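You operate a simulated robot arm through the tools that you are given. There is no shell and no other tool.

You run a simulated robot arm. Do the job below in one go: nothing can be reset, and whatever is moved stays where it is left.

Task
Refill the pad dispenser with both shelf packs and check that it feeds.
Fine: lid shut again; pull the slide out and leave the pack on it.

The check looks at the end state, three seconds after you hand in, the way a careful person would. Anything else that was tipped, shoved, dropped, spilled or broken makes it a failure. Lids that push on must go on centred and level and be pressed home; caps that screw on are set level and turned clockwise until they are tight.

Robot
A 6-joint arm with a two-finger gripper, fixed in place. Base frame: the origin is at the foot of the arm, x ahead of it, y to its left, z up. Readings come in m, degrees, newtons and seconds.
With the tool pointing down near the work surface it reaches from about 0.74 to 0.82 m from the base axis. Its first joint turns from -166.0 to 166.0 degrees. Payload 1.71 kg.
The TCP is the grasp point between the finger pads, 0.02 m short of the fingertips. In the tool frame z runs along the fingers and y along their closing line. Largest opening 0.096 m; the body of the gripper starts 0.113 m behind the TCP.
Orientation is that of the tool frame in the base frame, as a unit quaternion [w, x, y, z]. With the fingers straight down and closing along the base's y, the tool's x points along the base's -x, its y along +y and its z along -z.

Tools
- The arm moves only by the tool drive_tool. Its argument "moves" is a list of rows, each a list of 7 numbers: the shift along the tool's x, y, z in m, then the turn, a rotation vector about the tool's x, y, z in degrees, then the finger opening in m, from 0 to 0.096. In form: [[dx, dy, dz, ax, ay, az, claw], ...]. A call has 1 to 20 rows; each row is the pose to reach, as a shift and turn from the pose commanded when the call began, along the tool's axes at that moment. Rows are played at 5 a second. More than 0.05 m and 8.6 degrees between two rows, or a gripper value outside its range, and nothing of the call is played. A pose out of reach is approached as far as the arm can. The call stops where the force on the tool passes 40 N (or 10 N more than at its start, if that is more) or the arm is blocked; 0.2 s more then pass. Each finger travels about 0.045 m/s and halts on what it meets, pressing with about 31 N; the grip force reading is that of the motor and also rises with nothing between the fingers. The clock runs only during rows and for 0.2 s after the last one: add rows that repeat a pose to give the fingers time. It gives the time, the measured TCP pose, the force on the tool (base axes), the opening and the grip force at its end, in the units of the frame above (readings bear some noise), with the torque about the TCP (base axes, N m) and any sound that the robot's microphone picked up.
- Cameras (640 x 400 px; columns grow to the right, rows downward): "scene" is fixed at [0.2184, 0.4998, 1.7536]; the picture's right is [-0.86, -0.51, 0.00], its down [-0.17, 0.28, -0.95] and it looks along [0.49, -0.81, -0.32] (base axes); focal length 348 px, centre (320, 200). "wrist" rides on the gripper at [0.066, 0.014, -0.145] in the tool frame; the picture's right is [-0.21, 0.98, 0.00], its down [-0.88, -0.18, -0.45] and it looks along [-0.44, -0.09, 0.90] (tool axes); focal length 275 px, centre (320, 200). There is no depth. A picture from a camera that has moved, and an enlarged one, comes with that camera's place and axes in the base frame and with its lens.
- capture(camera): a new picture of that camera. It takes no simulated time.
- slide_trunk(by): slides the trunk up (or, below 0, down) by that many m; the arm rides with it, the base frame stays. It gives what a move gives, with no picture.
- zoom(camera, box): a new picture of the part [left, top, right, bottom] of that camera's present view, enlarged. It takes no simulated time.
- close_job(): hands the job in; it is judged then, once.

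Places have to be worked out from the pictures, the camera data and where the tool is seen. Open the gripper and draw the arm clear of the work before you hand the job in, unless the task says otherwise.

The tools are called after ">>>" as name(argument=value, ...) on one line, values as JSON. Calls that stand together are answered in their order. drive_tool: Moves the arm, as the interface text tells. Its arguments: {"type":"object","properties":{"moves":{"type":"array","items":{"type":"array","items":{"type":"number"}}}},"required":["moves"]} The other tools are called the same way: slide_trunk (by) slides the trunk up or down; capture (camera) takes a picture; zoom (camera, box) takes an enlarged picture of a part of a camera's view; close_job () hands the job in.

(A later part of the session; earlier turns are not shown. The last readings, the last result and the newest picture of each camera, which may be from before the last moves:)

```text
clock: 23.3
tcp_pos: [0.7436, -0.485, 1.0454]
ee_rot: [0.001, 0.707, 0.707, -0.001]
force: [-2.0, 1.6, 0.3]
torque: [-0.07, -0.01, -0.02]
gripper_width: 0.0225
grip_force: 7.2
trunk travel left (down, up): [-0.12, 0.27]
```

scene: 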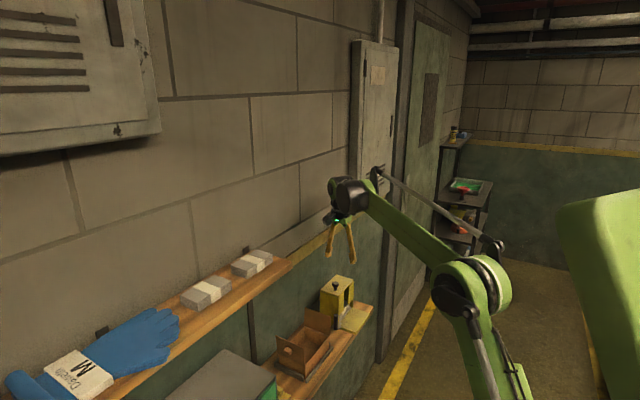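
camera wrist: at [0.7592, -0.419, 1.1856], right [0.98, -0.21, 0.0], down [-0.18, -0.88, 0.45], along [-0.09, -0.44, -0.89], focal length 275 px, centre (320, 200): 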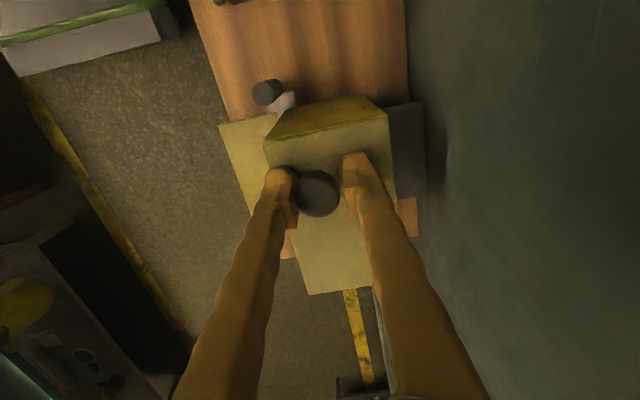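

The light hold (7 N) works. I start following the hinge arc (axis at about y -0.584, z 1.013) up to 15° and check the forces and picture.

>>> drive_tool(moves=[[-0.0014, 0, -0.0042, 0, 0, 0, 0.02], [-0.0032, 0, -0.0085, 0, 0, 0, 0.02], [-0.0051, 0, -0.0127, 0, 0, 0, 0.02], [-0.0072, 0, -0.0167, 0, 0, 0, 0.02], [-0.0094, 0, -0.0207, 0, 0, 0, 0.02], [-0.0118, 0, -0.0246, 0, 0, 0, 0.02], [-0.0118, 0, -0.0246, 0, 0, 0, 0.02]])

>>> capture(camera="wrist")

>>> zoom(camera="scene", box=[310, 240, 390, 330])

```text
clock: 24.9
tcp_pos: [0.7434, -0.4959, 1.0723]
ee_rot: [0.0, 0.707, 0.708, -0.001]
force: [-13.3, 11.4, -4.8]
torque: [0.96, 0.1, 0.0]
gripper_width: 0.0219
grip_force: 35.2
trunk travel left (down, up): [-0.12, 0.27]
```

```text
taken
camera wrist: at [0.7579, -0.4307, 1.2155], right [0.98, -0.21, 0.0], down [-0.18, -0.88, 0.45], along [-0.09, -0.44, -0.89], focal length 275 px, centre (320, 200)
```

wrist: 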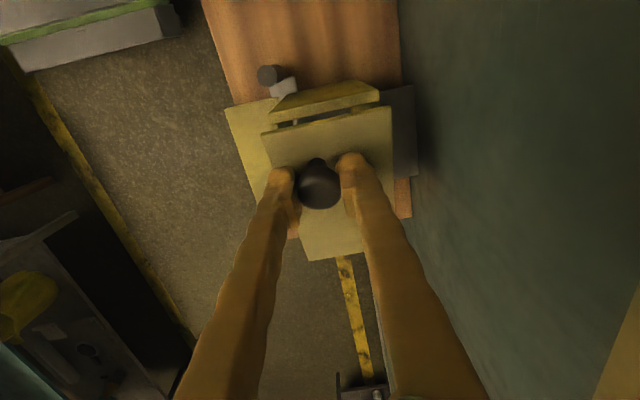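

```text
4.44 times, centred on (350, 285) of scene
camera zoom: at [0.2184, 0.4998, 1.7536], right [-0.86, -0.51, 0.0], down [-0.17, 0.28, -0.95], along [0.49, -0.81, -0.32], focal length 1545 px, centre (187, -178)
```

zoom: 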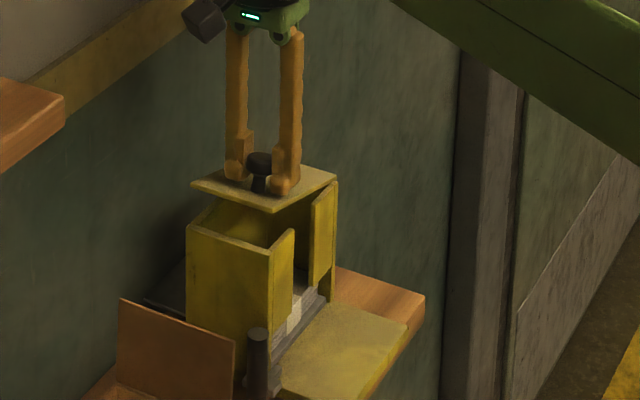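

The lid swings open about its -y edge as judged, with modest forces. I continue along the arc to 40° with a slightly lighter hold.

>>> drive_tool(moves=[[0, -0.0007, 0, 0, 0, 0, 0.0206], [-0.0026, -0.0007, -0.0037, 0, 0, 0, 0.0206], [-0.0053, -0.0007, -0.0073, 0, 0, 0, 0.0206], [-0.0082, -0.0007, -0.0108, 0, 0, 0, 0.0206], [-0.0112, -0.0007, -0.0142, 0, 0, 0, 0.0206], [-0.0144, -0.0007, -0.0175, 0, 0, 0, 0.0206], [-0.0177, -0.0007, -0.0206, 0, 0, 0, 0.0206], [-0.0212, -0.0007, -0.0235, 0, 0, 0, 0.0206], [-0.0248, -0.0007, -0.0263, 0, 0, 0, 0.0206], [-0.0285, -0.0007, -0.029, 0, 0, 0, 0.0206], [-0.0323, -0.0007, -0.0315, 0, 0, 0, 0.0206]])

>>> capture(camera="wrist")

>>> zoom(camera="scene", box=[310, 240, 390, 330])

```text
clock: 27.3
tcp_pos: [0.7413, -0.5308, 1.1034]
ee_rot: [0.0, 0.708, 0.707, -0.001]
force: [3.5, -1.7, -1.2]
torque: [-0.05, 0.02, -0.07]
gripper_width: 0.0232
grip_force: 1.7
trunk travel left (down, up): [-0.12, 0.27]
```

```text
taken
camera wrist: at [0.7564, -0.4641, 1.2459], right [0.98, -0.21, 0.0], down [-0.18, -0.88, 0.45], along [-0.09, -0.44, -0.89], focal length 275 px, centre (320, 200)
```

wrist: 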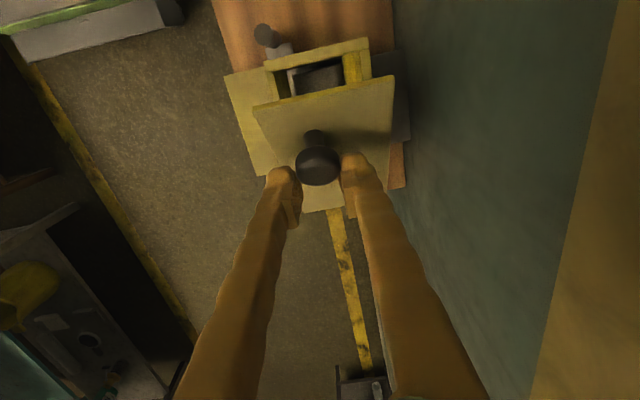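

```text
4.44 times, centred on (350, 285) of scene
camera zoom: at [0.2184, 0.4998, 1.7536], right [-0.86, -0.51, 0.0], down [-0.17, 0.28, -0.95], along [0.49, -0.81, -0.32], focal length 1545 px, centre (187, -178)
```

zoom: 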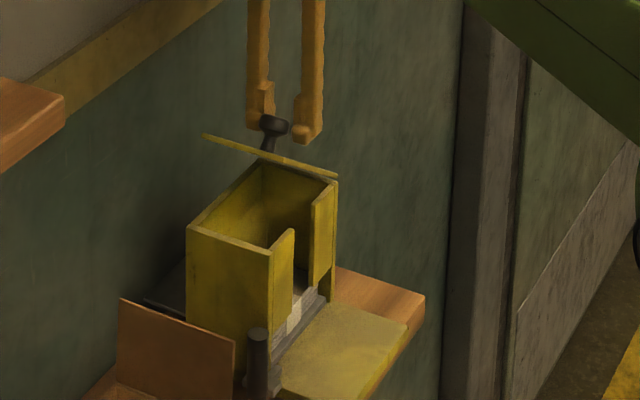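

The lid is about 42° open with almost no force. I continue to about 70°, gradually leaning the wrist toward -x to stay within reach.

>>> drive_tool(moves=[[-0.0039, 0, -0.0023, -1.5, 0, 0, 0.0204], [-0.0079, 0, -0.0044, -3, 0, 0, 0.0204], [-0.012, 0, -0.0063, -4.5, 0, 0, 0.0204], [-0.0162, 0, -0.0081, -6, 0, 0, 0.0204], [-0.0205, 0, -0.0098, -7.5, 0, 0, 0.0204], [-0.0248, 0, -0.0112, -9, 0, 0, 0.0204], [-0.0292, 0, -0.0124, -10.5, 0, 0, 0.0204], [-0.0336, 0, -0.0134, -12, 0, 0, 0.0204], [-0.0381, 0, -0.0142, -13.5, 0, 0, 0.0204], [-0.0426, 0, -0.0149, -15, 0, 0, 0.0204], [-0.0471, 0, -0.0153, -16.5, 0, 0, 0.0204], [-0.0516, 0, -0.0155, -18, 0, 0, 0.0204]])

>>> capture(camera="wrist")

>>> zoom(camera="scene", box=[310, 240, 390, 330])

```text
clock: 29.9
tcp_pos: [0.7428, -0.5809, 1.1185]
ee_rot: [0.112, 0.698, 0.699, 0.109]
force: [1.1, -0.1, -0.2]
torque: [0.02, -0.02, -0.02]
gripper_width: 0.0204
grip_force: 0.0
trunk travel left (down, up): [-0.12, 0.27]
```

```text
taken
camera wrist: at [0.7122, -0.5149, 1.2595], right [0.93, -0.21, 0.3], down [-0.31, -0.88, 0.37], along [0.19, -0.44, -0.88], focal length 275 px, centre (320, 200)
```

wrist: 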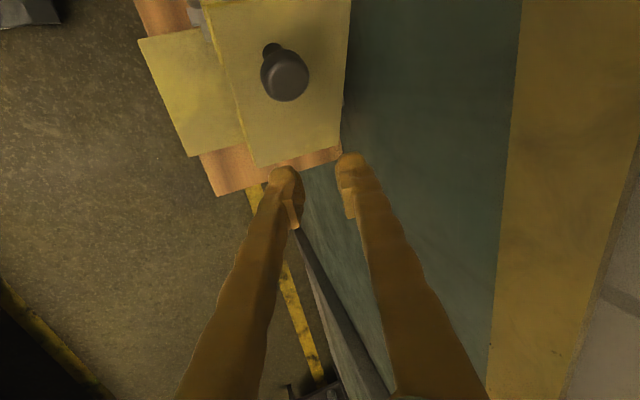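

```text
4.44 times, centred on (350, 285) of scene
camera zoom: at [0.2184, 0.4998, 1.7536], right [-0.86, -0.51, 0.0], down [-0.17, 0.28, -0.95], along [0.49, -0.81, -0.32], focal length 1545 px, centre (187, -178)
```

zoom: 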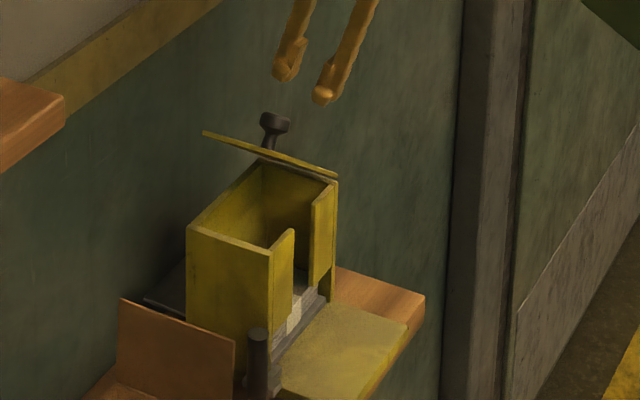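

The knob slipped out at about 42°, but the lid stays there by itself, so its hinge holds by friction. I rise over it, come round to the +y side with closed fingers, and will push the lid's free edge further open.

>>> drive_tool(moves=[[0, 0.0124, -0.038, 6, 0, 0, 0.02], [0, 0.0247, -0.0761, 12, 0, 0, 0.02], [0.04, 0.0309, -0.0951, 18, 0, 0, 0.01], [0.085, 0.0309, -0.0951, 18, 0, 0, 0.0], [0.131, 0.0309, -0.0951, 18, 0, 0, 0.0], [0.136, 0.0185, -0.0571, 18, 0, 0, 0.0], [0.136, 0.0062, -0.019, 18, 0, 0, 0.0], [0.136, -0.0062, 0.019, 18, 0, 0, 0.0], [0.136, -0.0062, 0.019, 18, 0, 0, 0.0]])

>>> capture(camera="wrist")

>>> zoom(camera="scene", box=[310, 240, 390, 330])

```text
clock: 31.9
tcp_pos: [0.742, -0.4452, 1.0968]
ee_rot: [0.001, 0.708, 0.707, -0.001]
force: [-0.8, 0.4, -0.8]
torque: [0.01, 0.03, -0.01]
gripper_width: 0.0
grip_force: 29.7
trunk travel left (down, up): [-0.12, 0.27]
```

```text
taken
camera wrist: at [0.7564, -0.3799, 1.2409], right [0.98, -0.21, 0.0], down [-0.18, -0.88, 0.45], along [-0.09, -0.44, -0.89], focal length 275 px, centre (320, 200)
```

wrist: 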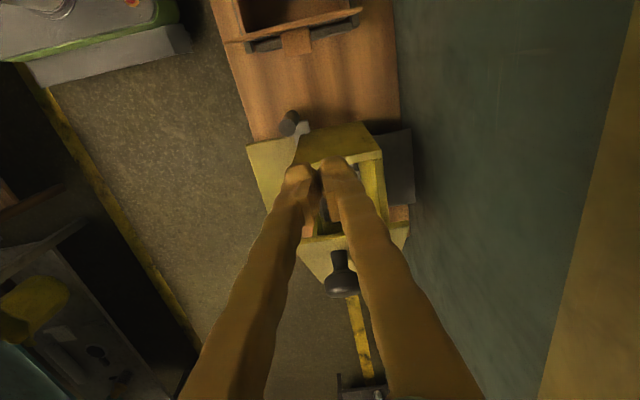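

```text
4.44 times, centred on (350, 285) of scene
camera zoom: at [0.2184, 0.4998, 1.7536], right [-0.86, -0.51, 0.0], down [-0.17, 0.28, -0.95], along [0.49, -0.81, -0.32], focal length 1545 px, centre (187, -178)
```

zoom: 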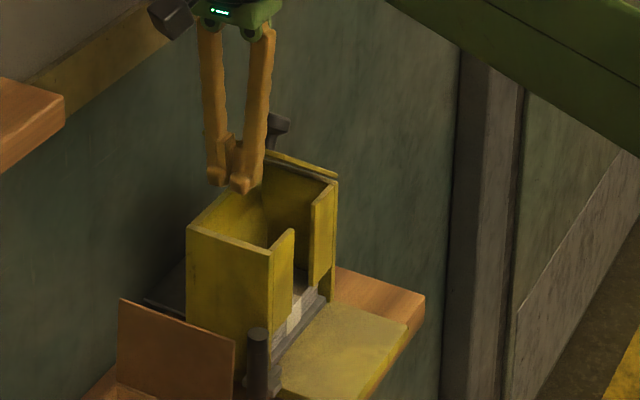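

The interior is now visible. I push the lid's free edge toward -y with the closed fingers, leaning the wrist as before, to take it to about 100°.

>>> drive_tool(moves=[[-0.015, -0.002, 0, -2, 0, 0, 0], [-0.03, -0.004, 0, -4, 0, 0, 0], [-0.042, -0.006, 0, -6, 0, 0, 0], [-0.054, -0.006, 0, -8, 0, 0, 0], [-0.066, -0.006, 0, -10, 0, 0, 0], [-0.078, -0.006, 0, -12, 0, 0, 0], [-0.09, -0.006, 0, -14, 0, 0, 0], [-0.102, -0.006, 0, -16, 0, 0, 0], [-0.114, -0.006, 0, -18, 0, 0, 0], [-0.126, -0.006, 0, -18, 0, 0, 0]])

>>> capture(camera="wrist")

>>> zoom(camera="scene", box=[310, 240, 390, 330])

```text
clock: 34.1
tcp_pos: [0.7361, -0.5714, 1.098]
ee_rot: [0.111, 0.699, 0.698, 0.111]
force: [0.0, -0.5, 0.2]
torque: [-0.05, 0.01, 0.01]
gripper_width: 0.0
grip_force: 29.5
trunk travel left (down, up): [-0.12, 0.27]
```

```text
taken
camera wrist: at [0.7055, -0.5052, 1.2389], right [0.93, -0.21, 0.3], down [-0.31, -0.88, 0.37], along [0.19, -0.44, -0.88], focal length 275 px, centre (320, 200)
```

wrist: 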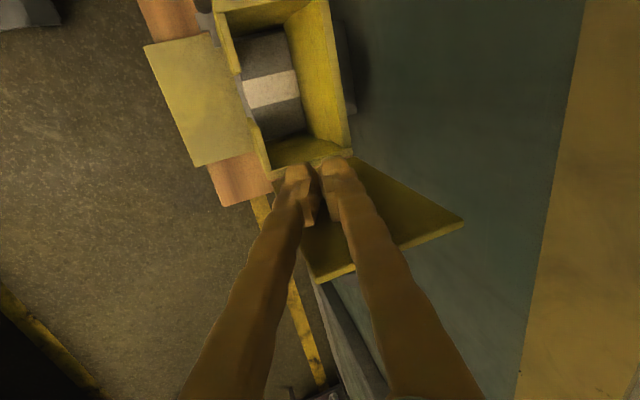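

```text
4.44 times, centred on (350, 285) of scene
camera zoom: at [0.2184, 0.4998, 1.7536], right [-0.86, -0.51, 0.0], down [-0.17, 0.28, -0.95], along [0.49, -0.81, -0.32], focal length 1545 px, centre (187, -178)
```

zoom: 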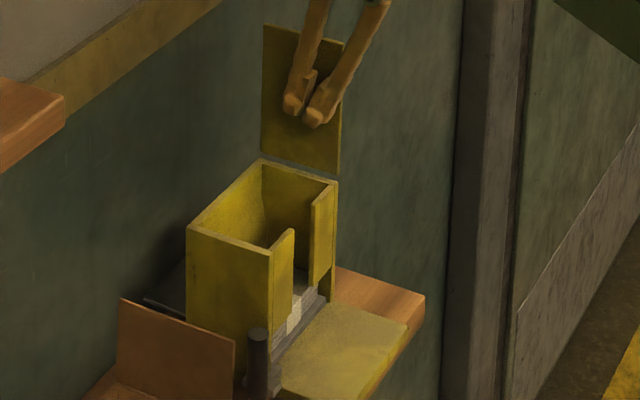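

The lid stands at roughly 90°. I push about 16 mm more for margin, then back away to look into the shaft.

>>> drive_tool(moves=[[-0.008, 0, 0, 0, 0, 0, 0], [-0.016, 0, 0, 0, 0, 0, 0], [-0.016, 0, 0, 0, 0, 0, 0], [0.0, 0, 0, 0, 0, 0, 0], [0.03, 0.005, -0.015, 4, 0, 0, 0], [0.06, 0.015, -0.05, 8, 0, 0, 0], [0.09, 0.025, -0.08, 12, 0, 0, 0], [0.12, 0.037, -0.11, 18, 0, 0, 0], [0.12, 0.037, -0.11, 18, 0, 0, 0]])

>>> capture(camera="wrist")

>>> zoom(camera="scene", box=[310, 240, 390, 330])

```text
clock: 36.1
tcp_pos: [0.7388, -0.4511, 1.2136]
ee_rot: [0.001, 0.707, 0.707, -0.001]
force: [-0.1, 0.2, 0.6]
torque: [-0.02, 0.05, -0.01]
gripper_width: 0.0
grip_force: 29.5
trunk travel left (down, up): [-0.12, 0.27]
```

```text
taken
camera wrist: at [0.7533, -0.3842, 1.3583], right [0.98, -0.21, 0.0], down [-0.18, -0.88, 0.45], along [-0.09, -0.44, -0.89], focal length 275 px, centre (320, 200)
```

wrist: 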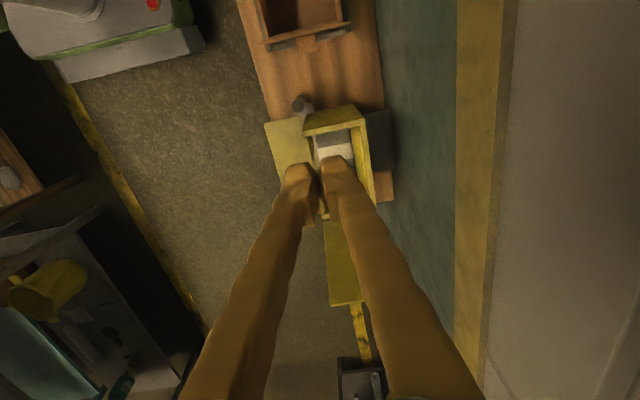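

```text
4.44 times, centred on (350, 285) of scene
camera zoom: at [0.2184, 0.4998, 1.7536], right [-0.86, -0.51, 0.0], down [-0.17, 0.28, -0.95], along [0.49, -0.81, -0.32], focal length 1545 px, centre (187, -178)
```

zoom: 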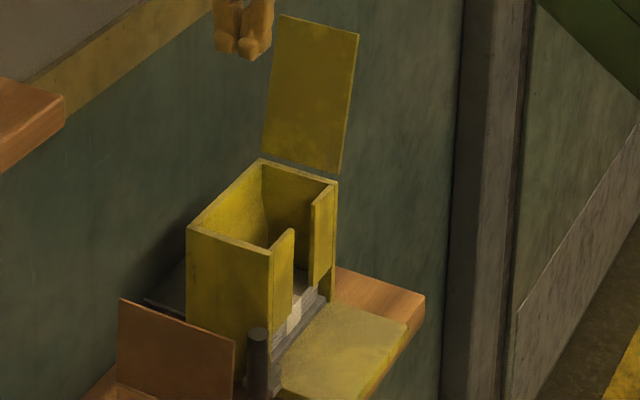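

The lid stands open past vertical and holds. I open the fingers to clear the view and inspect the shaft.

>>> drive_tool(moves=[[0, 0, 0, 0, 0, 0, 0.03], [0, 0, 0, 0, 0, 0, 0.06], [0.02, 0.01, 0, 0, 0, 0, 0.096], [0.02, 0.01, 0, 0, 0, 0, 0.096], [0.02, 0.01, 0, 0, 0, 0, 0.096]])

>>> zoom(camera="wrist", box=[240, 80, 420, 230])

>>> zoom(camera="scene", box=[330, 265, 370, 315])

```text
clock: 37.3
tcp_pos: [0.7475, -0.4311, 1.2142]
ee_rot: [-0.001, 0.707, 0.707, -0.001]
force: [0.2, -1.5, -0.1]
torque: [-0.02, 0.01, 0.02]
gripper_width: 0.096
grip_force: 0.2
trunk travel left (down, up): [-0.12, 0.27]
```

```text
2.67 times, centred on (330, 155) of wrist
camera zoom: at [0.7628, -0.3652, 1.3579], right [0.98, -0.21, 0.0], down [-0.18, -0.88, 0.45], along [-0.09, -0.44, -0.89], focal length 734 px, centre (293, 320)
```

zoom: 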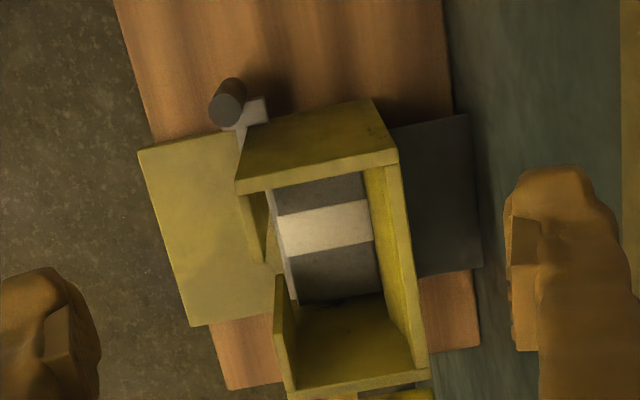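

```text
8.00 times, centred on (350, 290) of scene
camera zoom: at [0.2184, 0.4998, 1.7536], right [-0.86, -0.51, 0.0], down [-0.17, 0.28, -0.95], along [0.49, -0.81, -0.32], focal length 2781 px, centre (80, -520)
```

zoom: 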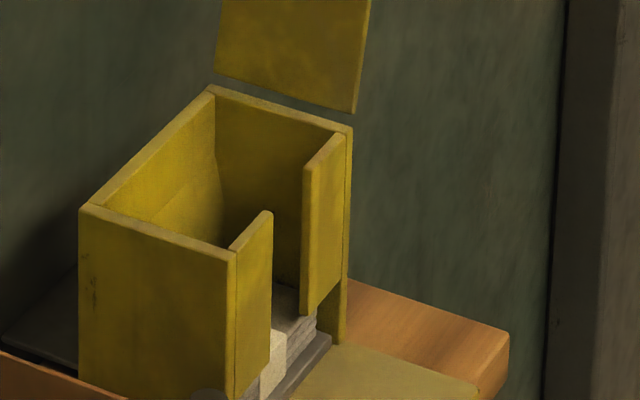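

The shaft is solid at the back with a ~40 mm slot in front, and it looks only slightly larger than a pack (≈0.060 × 0.115). I enlarge the rim for accurate edges.

>>> zoom(camera="wrist", box=[300, 110, 370, 170])

>>> zoom(camera="wrist", box=[330, 170, 420, 250])

>>> zoom(camera="wrist", box=[330, 130, 410, 240])

```text
6.67 times, centred on (335, 140) of wrist
camera zoom: at [0.7628, -0.3652, 1.3579], right [0.98, -0.21, 0.0], down [-0.18, -0.88, 0.45], along [-0.09, -0.44, -0.89], focal length 1835 px, centre (220, 600)
```

zoom: 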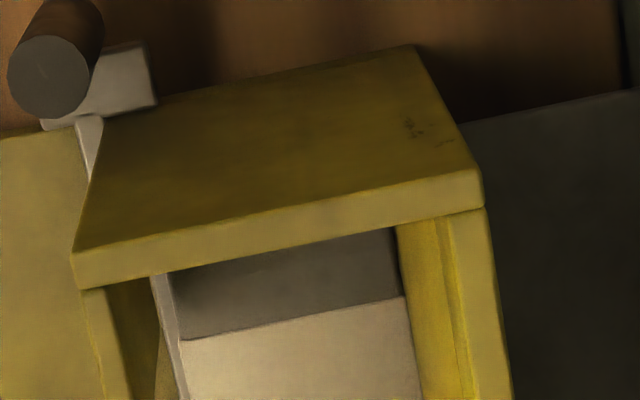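

```text
5.00 times, centred on (375, 210) of wrist
camera zoom: at [0.7628, -0.3652, 1.3579], right [0.98, -0.21, 0.0], down [-0.18, -0.88, 0.45], along [-0.09, -0.44, -0.89], focal length 1376 px, centre (45, 150)
```

zoom: 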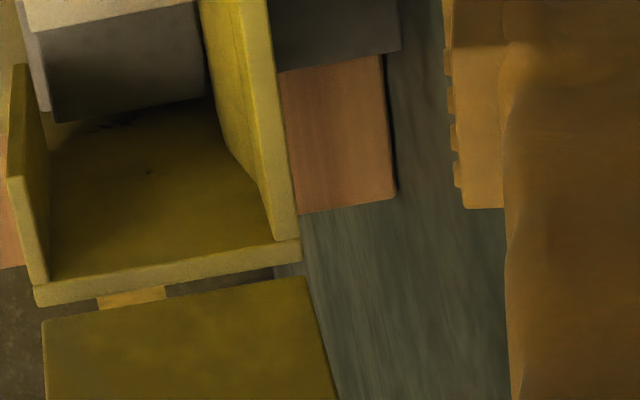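

```text
3.64 times, centred on (370, 185) of wrist
camera zoom: at [0.7628, -0.3652, 1.3579], right [0.98, -0.21, 0.0], down [-0.18, -0.88, 0.45], along [-0.09, -0.44, -0.89], focal length 1001 px, centre (138, 254)
```

zoom: 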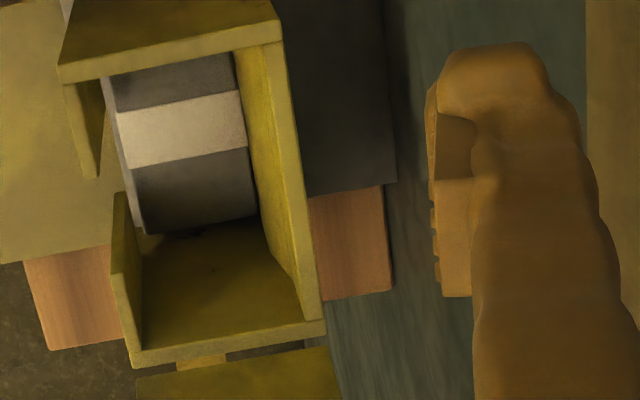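

Rim measured: shaft inside about x 0.719–0.787, y -0.576…-0.463, centre (0.753, -0.5195), rim z≈1.012; packs are ≈0.057 × 0.10 × 0.02. Before fetching a pack I test that the arm really reaches the release pose above the shaft.

>>> drive_tool(moves=[[-0.025, 0.003, 0.04, 0, 0, 0, 0.096], [-0.05, 0.006, 0.08, 0, 0, 0, 0.096], [-0.075, 0.007, 0.11, 0, 0, 0, 0.096], [-0.0884, 0.007, 0.14, 0, 0, 0, 0.096], [-0.0884, 0.007, 0.154, 0, 0, 0, 0.096], [-0.0884, 0.007, 0.154, 0, 0, 0, 0.096]])

>>> capture(camera="wrist")

>>> zoom(camera="scene", box=[310, 220, 390, 310])

```text
clock: 38.7
tcp_pos: [0.7554, -0.5201, 1.0609]
ee_rot: [0.001, 0.707, 0.707, -0.001]
force: [0.0, -0.5, -0.3]
torque: [0.02, 0.0, -0.02]
gripper_width: 0.0961
grip_force: 0.0
trunk travel left (down, up): [-0.12, 0.27]
```

```text
taken
camera wrist: at [0.7707, -0.4536, 1.205], right [0.98, -0.21, 0.0], down [-0.18, -0.88, 0.45], along [-0.09, -0.44, -0.89], focal length 275 px, centre (320, 200)
```

wrist: 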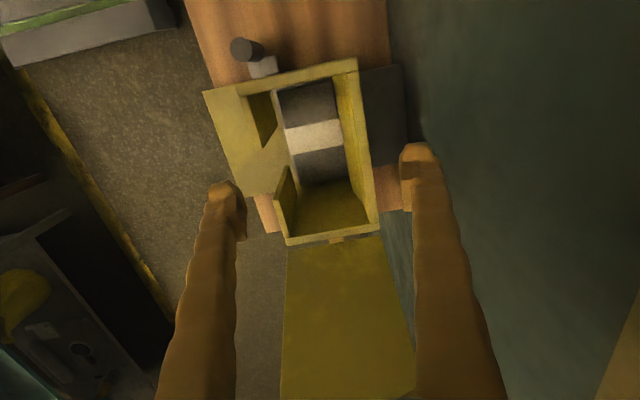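

```text
4.44 times, centred on (350, 265) of scene
camera zoom: at [0.2184, 0.4998, 1.7536], right [-0.86, -0.51, 0.0], down [-0.17, 0.28, -0.95], along [0.49, -0.81, -0.32], focal length 1545 px, centre (187, -89)
```

zoom: 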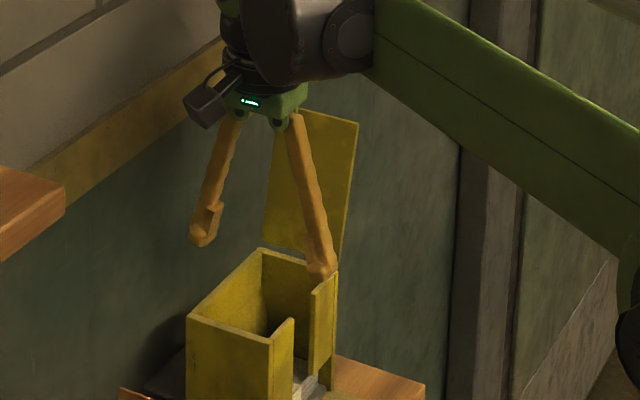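

The release pose is reachable without tilt. I zoom to measure the shaft relative to the TCP directly.

>>> zoom(camera="wrist", box=[230, 50, 400, 250])

```text
2.00 times, centred on (315, 150) of wrist
camera zoom: at [0.7707, -0.4536, 1.205], right [0.98, -0.21, 0.0], down [-0.18, -0.88, 0.45], along [-0.09, -0.44, -0.89], focal length 551 px, centre (330, 300)
```

zoom: 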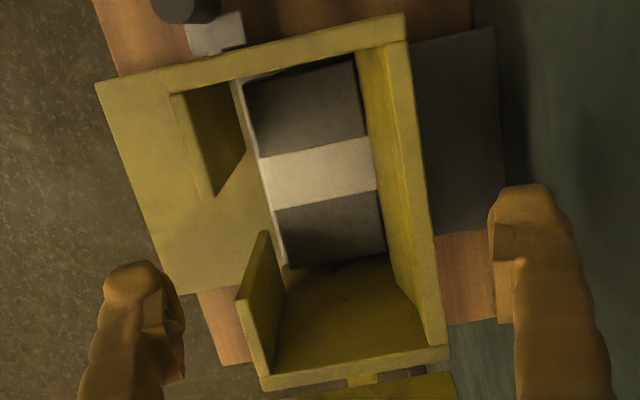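

The shaft centre is confirmed at (0.753, -0.5195). I now retreat up and back from the dispenser, then raise the trunk 0.10 m for the upper shelf.

>>> drive_tool(moves=[[0, 0, -0.04, 0, 0, 0, 0.096], [0, 0, -0.08, 0, 0, 0, 0.096], [0.02, -0.02, -0.12, 0, 0, 0, 0.096], [0.05, -0.05, -0.15, 0, 0, 0, 0.096], [0.08, -0.08, -0.17, 0, 0, 0, 0.096], [0.11, -0.11, -0.19, 0, 0, 0, 0.096], [0.14, -0.135, -0.2, 0, 0, 0, 0.096], [0.14, -0.135, -0.2, 0, 0, 0, 0.096]])

>>> slide_trunk(by=0.1)

>>> capture(camera="wrist")

>>> capture(camera="scene")

```text
refused: row 4 steps farther than a row can; nothing moved
```

```text
clock: 40.1
tcp_pos: [0.7561, -0.5193, 1.1604]
ee_rot: [-0.001, 0.708, 0.707, -0.001]
force: [-0.4, 0.2, 0.0]
torque: [0.01, 0.04, 0.01]
gripper_width: 0.0959
grip_force: 0.0
trunk travel left (down, up): [-0.22, 0.17]
```

```text
taken
camera wrist: at [0.7709, -0.4534, 1.305], right [0.98, -0.21, 0.0], down [-0.18, -0.88, 0.45], along [-0.09, -0.44, -0.89], focal length 275 px, centre (320, 200)
```

wrist: 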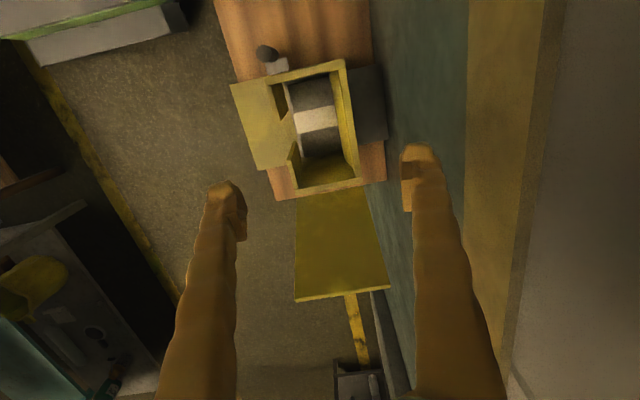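

```text
taken
```

scene: 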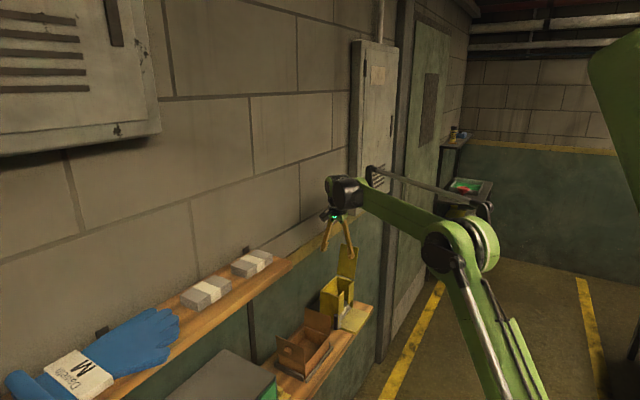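

That call was refused for step size and only the trunk moved up (TCP now z 1.16, all clear). I retreat with smaller steps up and toward the upper shelf, staying well in front of it.

>>> drive_tool(moves=[[0.015, -0.017, -0.0325, 0, 0, 0, 0.096], [0.03, -0.034, -0.065, 0, 0, 0, 0.096], [0.045, -0.051, -0.0975, 0, 0, 0, 0.096], [0.06, -0.068, -0.13, 0, 0, 0, 0.096], [0.075, -0.085, -0.1625, 0, 0, 0, 0.096], [0.09, -0.102, -0.195, 0, 0, 0, 0.096], [0.105, -0.119, -0.2275, 0, 0, 0, 0.096], [0.12, -0.136, -0.26, 0, 0, 0, 0.096], [0.165, -0.136, -0.26, 0, 0, 0, 0.096], [0.21, -0.136, -0.26, 0, 0, 0, 0.096], [0.255, -0.136, -0.26, 0, 0, 0, 0.096], [0.3, -0.136, -0.26, 0, 0, 0, 0.096], [0.345, -0.136, -0.26, 0, 0, 0, 0.096], [0.39, -0.136, -0.26, 0, 0, 0, 0.096], [0.433, -0.136, -0.26, 0, 0, 0, 0.096], [0.433, -0.136, -0.26, 0, 0, 0, 0.096]])

>>> capture(camera="wrist")

>>> capture(camera="scene")

```text
clock: 43.5
tcp_pos: [0.6201, -0.085, 1.4204]
ee_rot: [0.001, 0.707, 0.707, -0.001]
force: [0.7, 1.2, 0.0]
torque: [-0.01, 0.02, -0.03]
gripper_width: 0.0959
grip_force: 0.0
trunk travel left (down, up): [-0.22, 0.17]
```

```text
taken
camera wrist: at [0.6348, -0.0196, 1.5654], right [0.98, -0.21, 0.0], down [-0.18, -0.88, 0.45], along [-0.09, -0.44, -0.89], focal length 275 px, centre (320, 200)
```

wrist: 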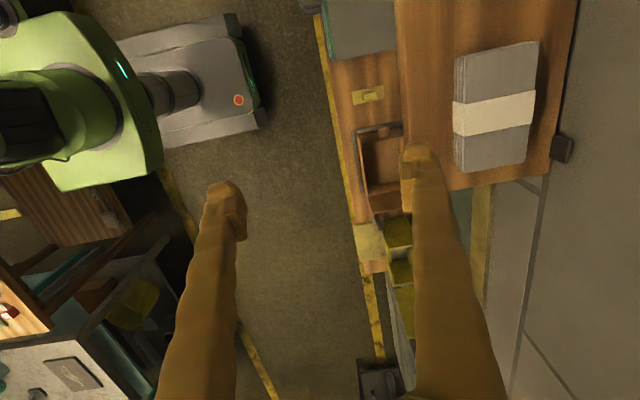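

```text
taken
```

scene: 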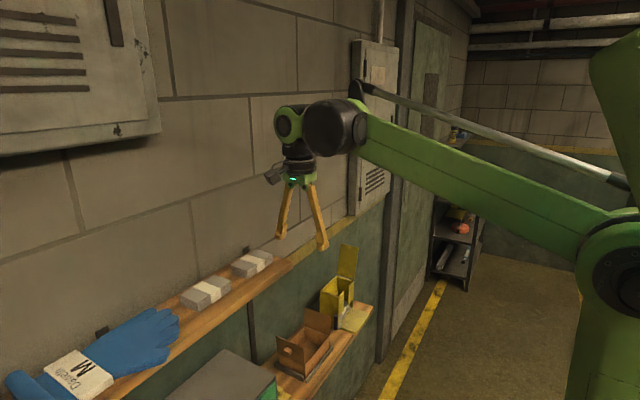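

Pack 1 is in view. I enlarge it to locate its edges accurately.

>>> zoom(camera="wrist", box=[430, 20, 590, 200])

```text
2.22 times, centred on (510, 110) of wrist
camera zoom: at [0.6348, -0.0196, 1.5654], right [0.98, -0.21, 0.0], down [-0.18, -0.88, 0.45], along [-0.09, -0.44, -0.89], focal length 612 px, centre (-102, 400)
```

zoom: 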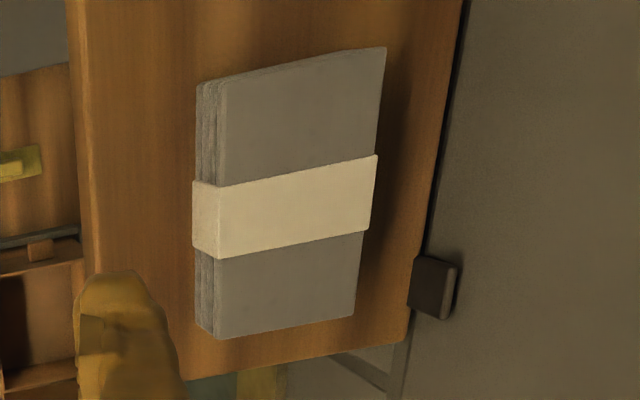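

Pack 1: x 0.751–0.808, y -0.1415…-0.040, top z≈1.315, so centre (0.779, -0.091). I move above it with the opening reduced, watching for contact with the wall.

>>> drive_tool(moves=[[-0.0015, 0.04, 0.005, 0, 0, 0, 0.09], [-0.003, 0.08, 0.01, 0, 0, 0, 0.08], [-0.0045, 0.12, 0.02, 0, 0, 0, 0.076], [-0.006, 0.159, 0.03, 0, 0, 0, 0.076], [-0.006, 0.159, 0.03, 0, 0, 0, 0.076], [-0.006, 0.159, 0.03, 0, 0, 0, 0.076]])

>>> capture(camera="wrist")

>>> capture(camera="scene")

```text
clock: 44.9
tcp_pos: [0.7766, -0.0932, 1.3916]
ee_rot: [0.0, 0.707, 0.707, -0.001]
force: [-1.1, 0.4, 0.3]
torque: [-0.01, -0.03, -0.01]
gripper_width: 0.0761
grip_force: 0.1
trunk travel left (down, up): [-0.22, 0.17]
```

```text
taken
camera wrist: at [0.7911, -0.0272, 1.5353], right [0.98, -0.21, 0.0], down [-0.18, -0.88, 0.45], along [-0.09, -0.44, -0.89], focal length 275 px, centre (320, 200)
```

wrist: 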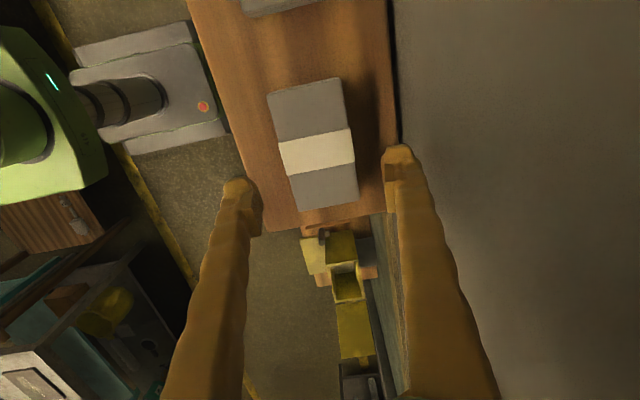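

```text
taken
```

scene: 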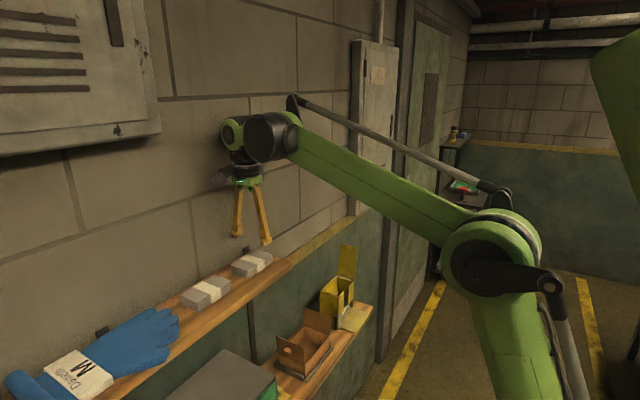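

No contact with the wall. I zoom to centre on the pack precisely.

>>> zoom(camera="wrist", box=[220, 60, 420, 240])

```text
2.22 times, centred on (320, 150) of wrist
camera zoom: at [0.7911, -0.0272, 1.5353], right [0.98, -0.21, 0.0], down [-0.18, -0.88, 0.45], along [-0.09, -0.44, -0.89], focal length 612 px, centre (320, 311)
```

zoom: 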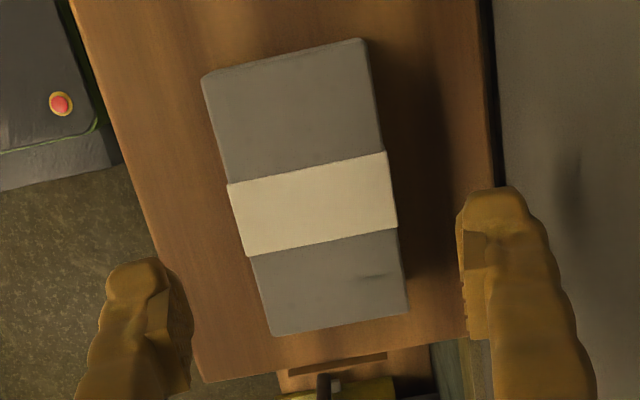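

Combining both views: pack 1 centre (0.776, -0.0895), top z≈1.32, size about 0.055 × 0.10 × 0.02. I lower so the fingertips reach about 10 mm below its top, then close.

>>> drive_tool(moves=[[0.0035, -0.0008, 0.02, 0, 0, 0, 0.076], [0.0035, -0.0008, 0.04, 0, 0, 0, 0.076], [0.0035, -0.0008, 0.055, 0, 0, 0, 0.076], [0.0035, -0.0008, 0.061, 0, 0, 0, 0.076], [0.0035, -0.0008, 0.061, 0, 0, 0, 0.076]])

>>> capture(camera="wrist")

>>> zoom(camera="scene", box=[200, 200, 300, 300])

```text
clock: 46.1
tcp_pos: [0.7785, -0.0905, 1.33]
ee_rot: [0.0, 0.707, 0.707, 0.0]
force: [-0.1, -0.1, -0.1]
torque: [-0.03, -0.02, 0.01]
gripper_width: 0.0758
grip_force: 0.0
trunk travel left (down, up): [-0.22, 0.17]
```

```text
taken
camera wrist: at [0.793, -0.024, 1.4734], right [0.98, -0.21, 0.0], down [-0.18, -0.88, 0.45], along [-0.09, -0.44, -0.89], focal length 275 px, centre (320, 200)
```

wrist: 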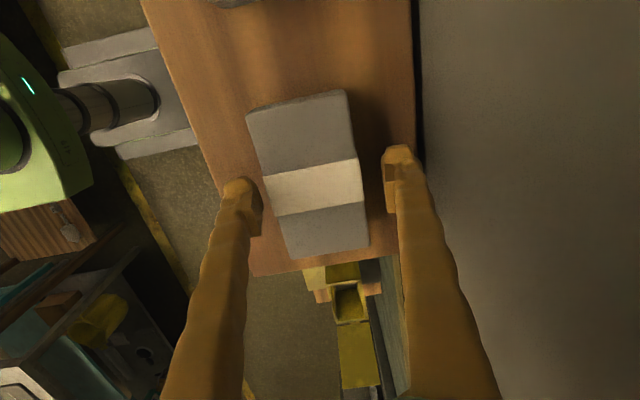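

```text
4.00 times, centred on (250, 250) of scene
camera zoom: at [0.2184, 0.4998, 1.7536], right [-0.86, -0.51, 0.0], down [-0.17, 0.28, -0.95], along [0.49, -0.81, -0.32], focal length 1391 px, centre (600, 0)
```

zoom: 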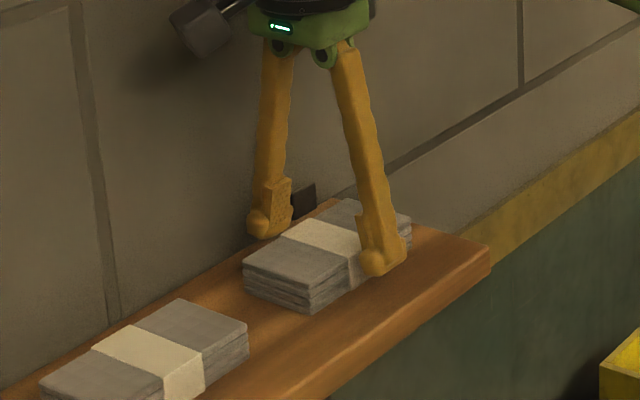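

Fingertips straddle the pack with no contact; the TCP is about 2.5 mm too far toward the wall, so I shift and close on the pack.

>>> drive_tool(moves=[[0.001, -0.0025, 0, 0, 0, 0, 0.076], [0.001, -0.0025, 0, 0, 0, 0, 0.07], [0.001, -0.0025, 0, 0, 0, 0, 0.062], [0.001, -0.0025, 0, 0, 0, 0, 0.055], [0.001, -0.0025, 0, 0, 0, 0, 0.048], [0.001, -0.0025, 0, 0, 0, 0, 0.045], [0.001, -0.0025, 0, 0, 0, 0, 0.045]])

>>> zoom(camera="wrist", box=[220, 60, 420, 270])

```text
clock: 47.7
tcp_pos: [0.7752, -0.0887, 1.3291]
ee_rot: [0.001, 0.707, 0.707, -0.001]
force: [0.7, 0.1, 1.2]
torque: [0.0, 0.01, -0.01]
gripper_width: 0.0545
grip_force: 31.0
trunk travel left (down, up): [-0.22, 0.17]
```

```text
1.90 times, centred on (320, 165) of wrist
camera zoom: at [0.7904, -0.0224, 1.4731], right [0.98, -0.21, 0.0], down [-0.18, -0.88, 0.45], along [-0.09, -0.44, -0.89], focal length 524 px, centre (320, 267)
```

zoom: 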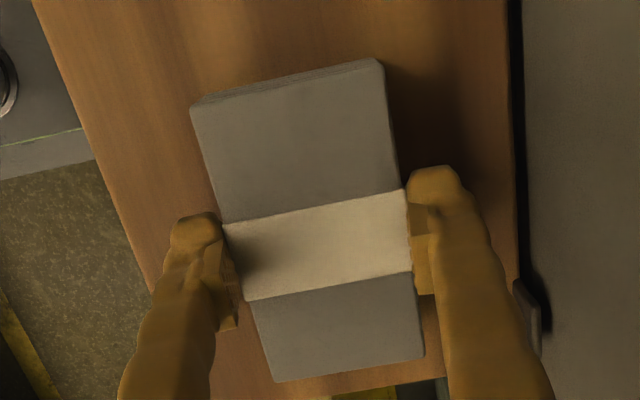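

The pack is held at 54.5 mm with 31 N, gripped across the band. I lift it straight up and back out from the shelf.

>>> drive_tool(moves=[[0, 0, -0.005, 0, 0, 0, 0.045], [0, 0, -0.01, 0, 0, 0, 0.045], [0, 0, -0.03, 0, 0, 0, 0.045], [0, 0, -0.06, 0, 0, 0, 0.045], [0, 0, -0.09, 0, 0, 0, 0.045], [0, -0.03, -0.09, 0, 0, 0, 0.045], [0, -0.065, -0.09, 0, 0, 0, 0.045], [0, -0.1, -0.09, 0, 0, 0, 0.045], [0, -0.13, -0.09, 0, 0, 0, 0.045], [0, -0.155, -0.09, 0, 0, 0, 0.045], [0, -0.155, -0.09, 0, 0, 0, 0.045]])

>>> capture(camera="wrist")

>>> capture(camera="scene")

```text
clock: 50.1
tcp_pos: [0.6199, -0.0871, 1.4191]
ee_rot: [0.001, 0.707, 0.707, 0.0]
force: [0.3, 0.2, -0.2]
torque: [0.0, -0.04, 0.0]
gripper_width: 0.0542
grip_force: 31.1
trunk travel left (down, up): [-0.22, 0.17]
```

```text
taken
camera wrist: at [0.6345, -0.0218, 1.5641], right [0.98, -0.21, 0.0], down [-0.18, -0.88, 0.45], along [-0.09, -0.44, -0.89], focal length 275 px, centre (320, 200)
```

wrist: 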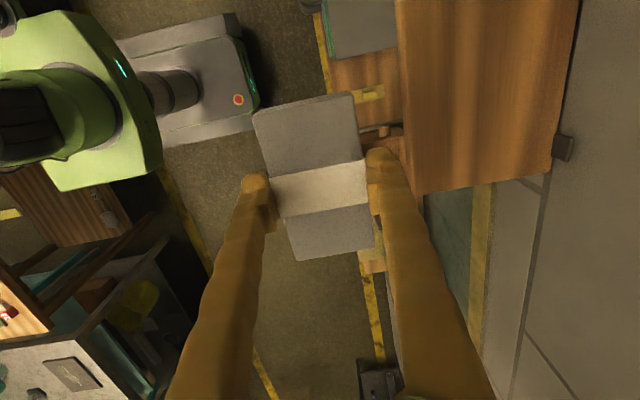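

```text
taken
```

scene: 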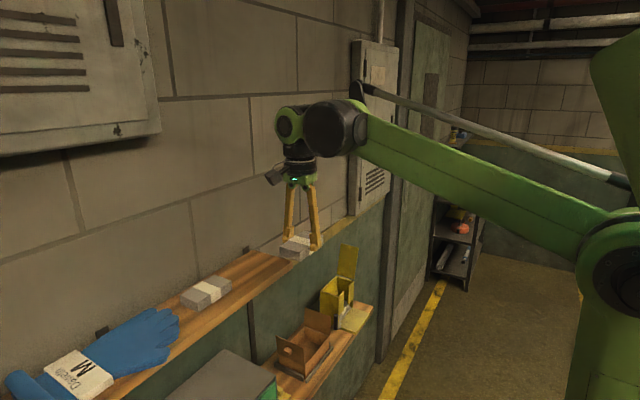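

The pack hangs level in the grip. I carry it along the clear path in front of the shelf toward the dispenser.

>>> drive_tool(moves=[[-0.045, 0, 0, 0, 0, 0, 0.045], [-0.09, 0, 0, 0, 0, 0, 0.045], [-0.135, 0, 0, 0, 0, 0, 0.045], [-0.18, 0, 0, 0, 0, 0, 0.045], [-0.225, 0, 0, 0, 0, 0, 0.045], [-0.27, 0, 0, 0, 0, 0, 0.045], [-0.313, 0, 0, 0, 0, 0, 0.045], [-0.331, 0.019, 0.034, 0, 0, 0, 0.045], [-0.348, 0.038, 0.068, 0, 0, 0, 0.045], [-0.365, 0.057, 0.102, 0, 0, 0, 0.045], [-0.382, 0.076, 0.136, 0, 0, 0, 0.045], [-0.399, 0.095, 0.17, 0, 0, 0, 0.045], [-0.416, 0.114, 0.2, 0, 0, 0, 0.045], [-0.4324, 0.133, 0.23, 0, 0, 0, 0.045], [-0.4324, 0.133, 0.23, 0, 0, 0, 0.045]])

>>> capture(camera="wrist")

>>> zoom(camera="scene", box=[300, 200, 400, 320])

```text
clock: 53.3
tcp_pos: [0.7538, -0.5214, 1.1908]
ee_rot: [0.0, 0.707, 0.707, 0.0]
force: [0.5, -1.0, -0.4]
torque: [0.01, 0.04, 0.0]
gripper_width: 0.0547
grip_force: 31.1
trunk travel left (down, up): [-0.22, 0.17]
```

```text
taken
camera wrist: at [0.769, -0.4557, 1.3347], right [0.98, -0.21, 0.0], down [-0.18, -0.88, 0.45], along [-0.09, -0.44, -0.89], focal length 275 px, centre (320, 200)
```

wrist: 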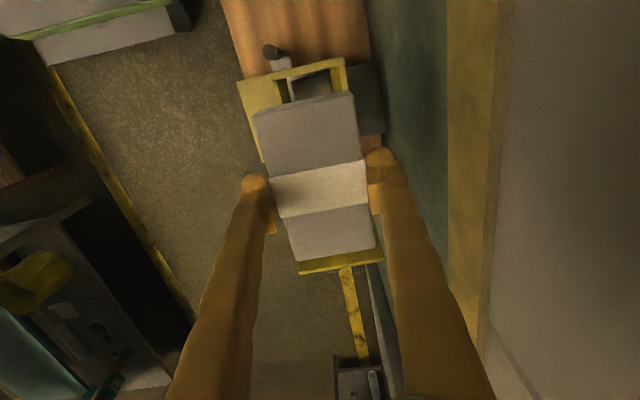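

```text
3.33 times, centred on (350, 260) of scene
camera zoom: at [0.2184, 0.4998, 1.7536], right [-0.86, -0.51, 0.0], down [-0.17, 0.28, -0.95], along [0.49, -0.81, -0.32], focal length 1159 px, centre (220, 0)
```

zoom: 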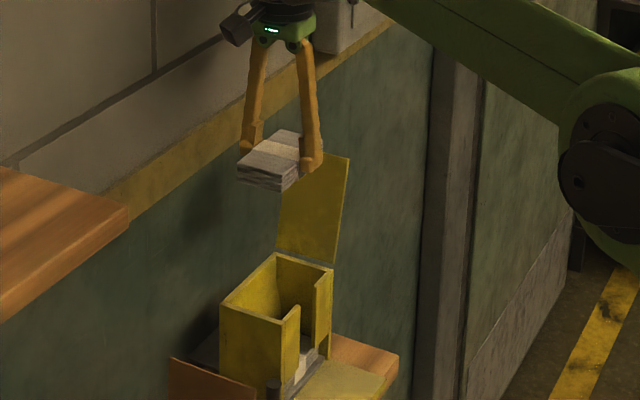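

The pack is over the shaft at the right place. I lower the trunk 0.10 m back to the tested height (pack bottom will stay about 5 cm above the rim).

>>> slide_trunk(by=-0.1)

>>> zoom(camera="wrist", box=[200, 40, 440, 290])

>>> zoom(camera="scene", box=[310, 240, 390, 320])

```text
clock: 54.6
tcp_pos: [0.7531, -0.5213, 1.0922]
ee_rot: [0.001, 0.707, 0.707, -0.001]
force: [-0.1, -0.8, -0.7]
torque: [0.01, -0.01, -0.02]
gripper_width: 0.0546
grip_force: 30.8
trunk travel left (down, up): [-0.12, 0.27]
```

```text
1.60 times, centred on (320, 165) of wrist
camera zoom: at [0.7681, -0.4551, 1.2359], right [0.98, -0.21, 0.0], down [-0.18, -0.88, 0.45], along [-0.09, -0.44, -0.89], focal length 440 px, centre (320, 256)
```

zoom: 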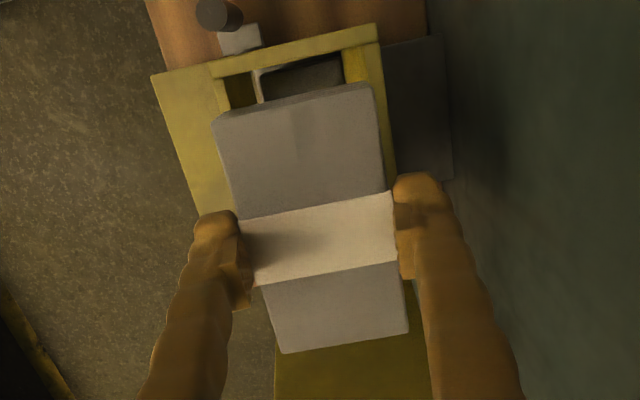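

```text
5.00 times, centred on (350, 280) of scene
camera zoom: at [0.2184, 0.4998, 1.7536], right [-0.86, -0.51, 0.0], down [-0.17, 0.28, -0.95], along [0.49, -0.81, -0.32], focal length 1738 px, centre (170, -200)
```

zoom: 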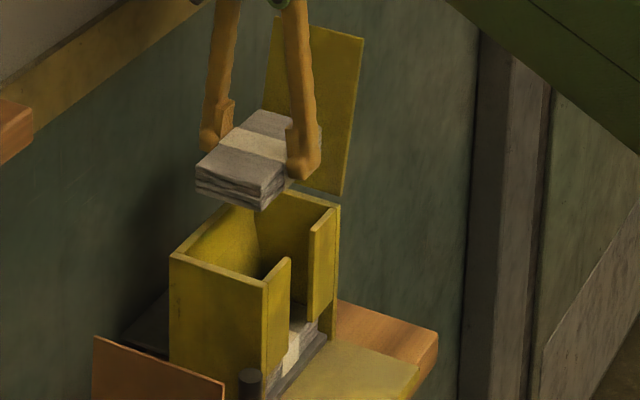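

The pack spans x 0.727–0.782, y -0.572…-0.472 in the grip; I shift 1.5–2 mm to centre it on the shaft and lower until the fingertips are just above the rim.

>>> drive_tool(moves=[[0.0023, -0.0015, 0.015, 0, 0, 0, 0.045], [0.0023, -0.0015, 0.03, 0, 0, 0, 0.045], [0.0023, -0.0015, 0.045, 0, 0, 0, 0.045], [0.0023, -0.0015, 0.0565, 0, 0, 0, 0.045], [0.0023, -0.0015, 0.0565, 0, 0, 0, 0.045]])

>>> zoom(camera="wrist", box=[200, 40, 440, 290])

>>> zoom(camera="scene", box=[320, 260, 375, 320])

```text
clock: 55.8
tcp_pos: [0.7535, -0.5196, 1.0346]
ee_rot: [0.0, 0.707, 0.708, -0.001]
force: [0.8, 0.3, -0.9]
torque: [0.02, 0.0, 0.02]
gripper_width: 0.0546
grip_force: 31.0
trunk travel left (down, up): [-0.12, 0.27]
```

```text
1.60 times, centred on (320, 165) of wrist
camera zoom: at [0.7671, -0.4533, 1.1788], right [0.98, -0.21, 0.0], down [-0.18, -0.88, 0.45], along [-0.09, -0.44, -0.89], focal length 440 px, centre (320, 256)
```

zoom: 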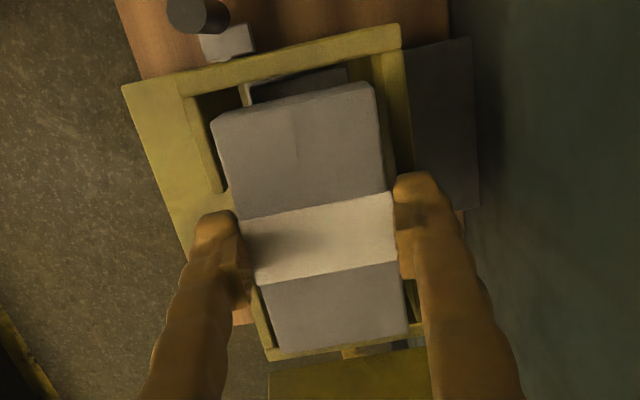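

```text
6.67 times, centred on (348, 290) of scene
camera zoom: at [0.2184, 0.4998, 1.7536], right [-0.86, -0.51, 0.0], down [-0.17, 0.28, -0.95], along [0.49, -0.81, -0.32], focal length 2318 px, centre (137, -400)
```

zoom: 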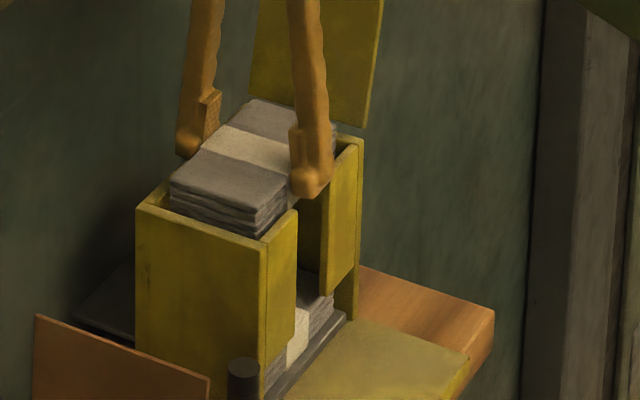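

The pack's lower edge is inside the rim and evenly placed, with no contact force. I release it so it drops down the shaft.

>>> drive_tool(moves=[[0, 0, 0, 0, 0, 0, 0.08], [0, 0, 0, 0, 0, 0, 0.08], [0, 0, 0, 0, 0, 0, 0.08], [0, 0, -0.04, 0, 0, 0, 0.08], [0, 0, -0.08, 0, 0, 0, 0.08], [0, 0, -0.08, 0, 0, 0, 0.08]])

>>> zoom(camera="wrist", box=[220, 30, 420, 260])

>>> zoom(camera="scene", box=[320, 260, 375, 330])

```text
clock: 57.2
tcp_pos: [0.7537, -0.5195, 1.1175]
ee_rot: [0.001, 0.707, 0.707, -0.001]
force: [-0.2, -0.8, -0.1]
torque: [-0.02, -0.02, 0.01]
gripper_width: 0.0801
grip_force: 0.1
trunk travel left (down, up): [-0.12, 0.27]
```

```text
1.74 times, centred on (320, 145) of wrist
camera zoom: at [0.7687, -0.4536, 1.2609], right [0.98, -0.21, 0.0], down [-0.18, -0.88, 0.45], along [-0.09, -0.44, -0.89], focal length 479 px, centre (320, 296)
```

zoom: 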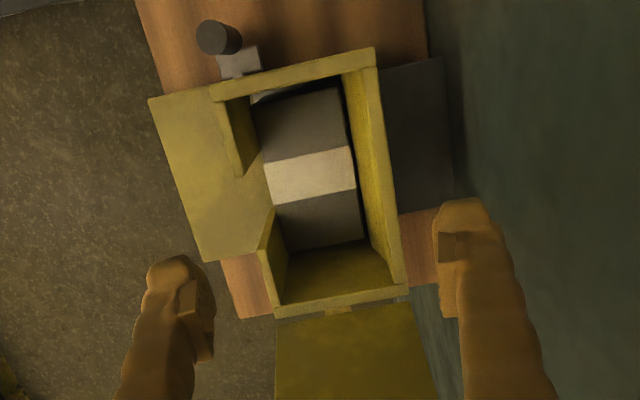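

```text
5.71 times, centred on (348, 295) of scene
camera zoom: at [0.2184, 0.4998, 1.7536], right [-0.86, -0.51, 0.0], down [-0.17, 0.28, -0.95], along [0.49, -0.81, -0.32], focal length 1987 px, centre (163, -343)
```

zoom: 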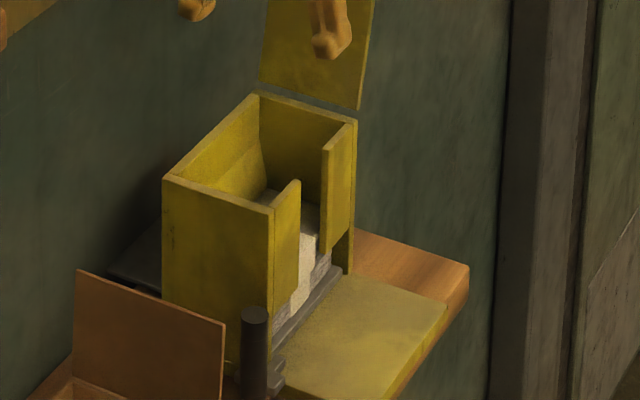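

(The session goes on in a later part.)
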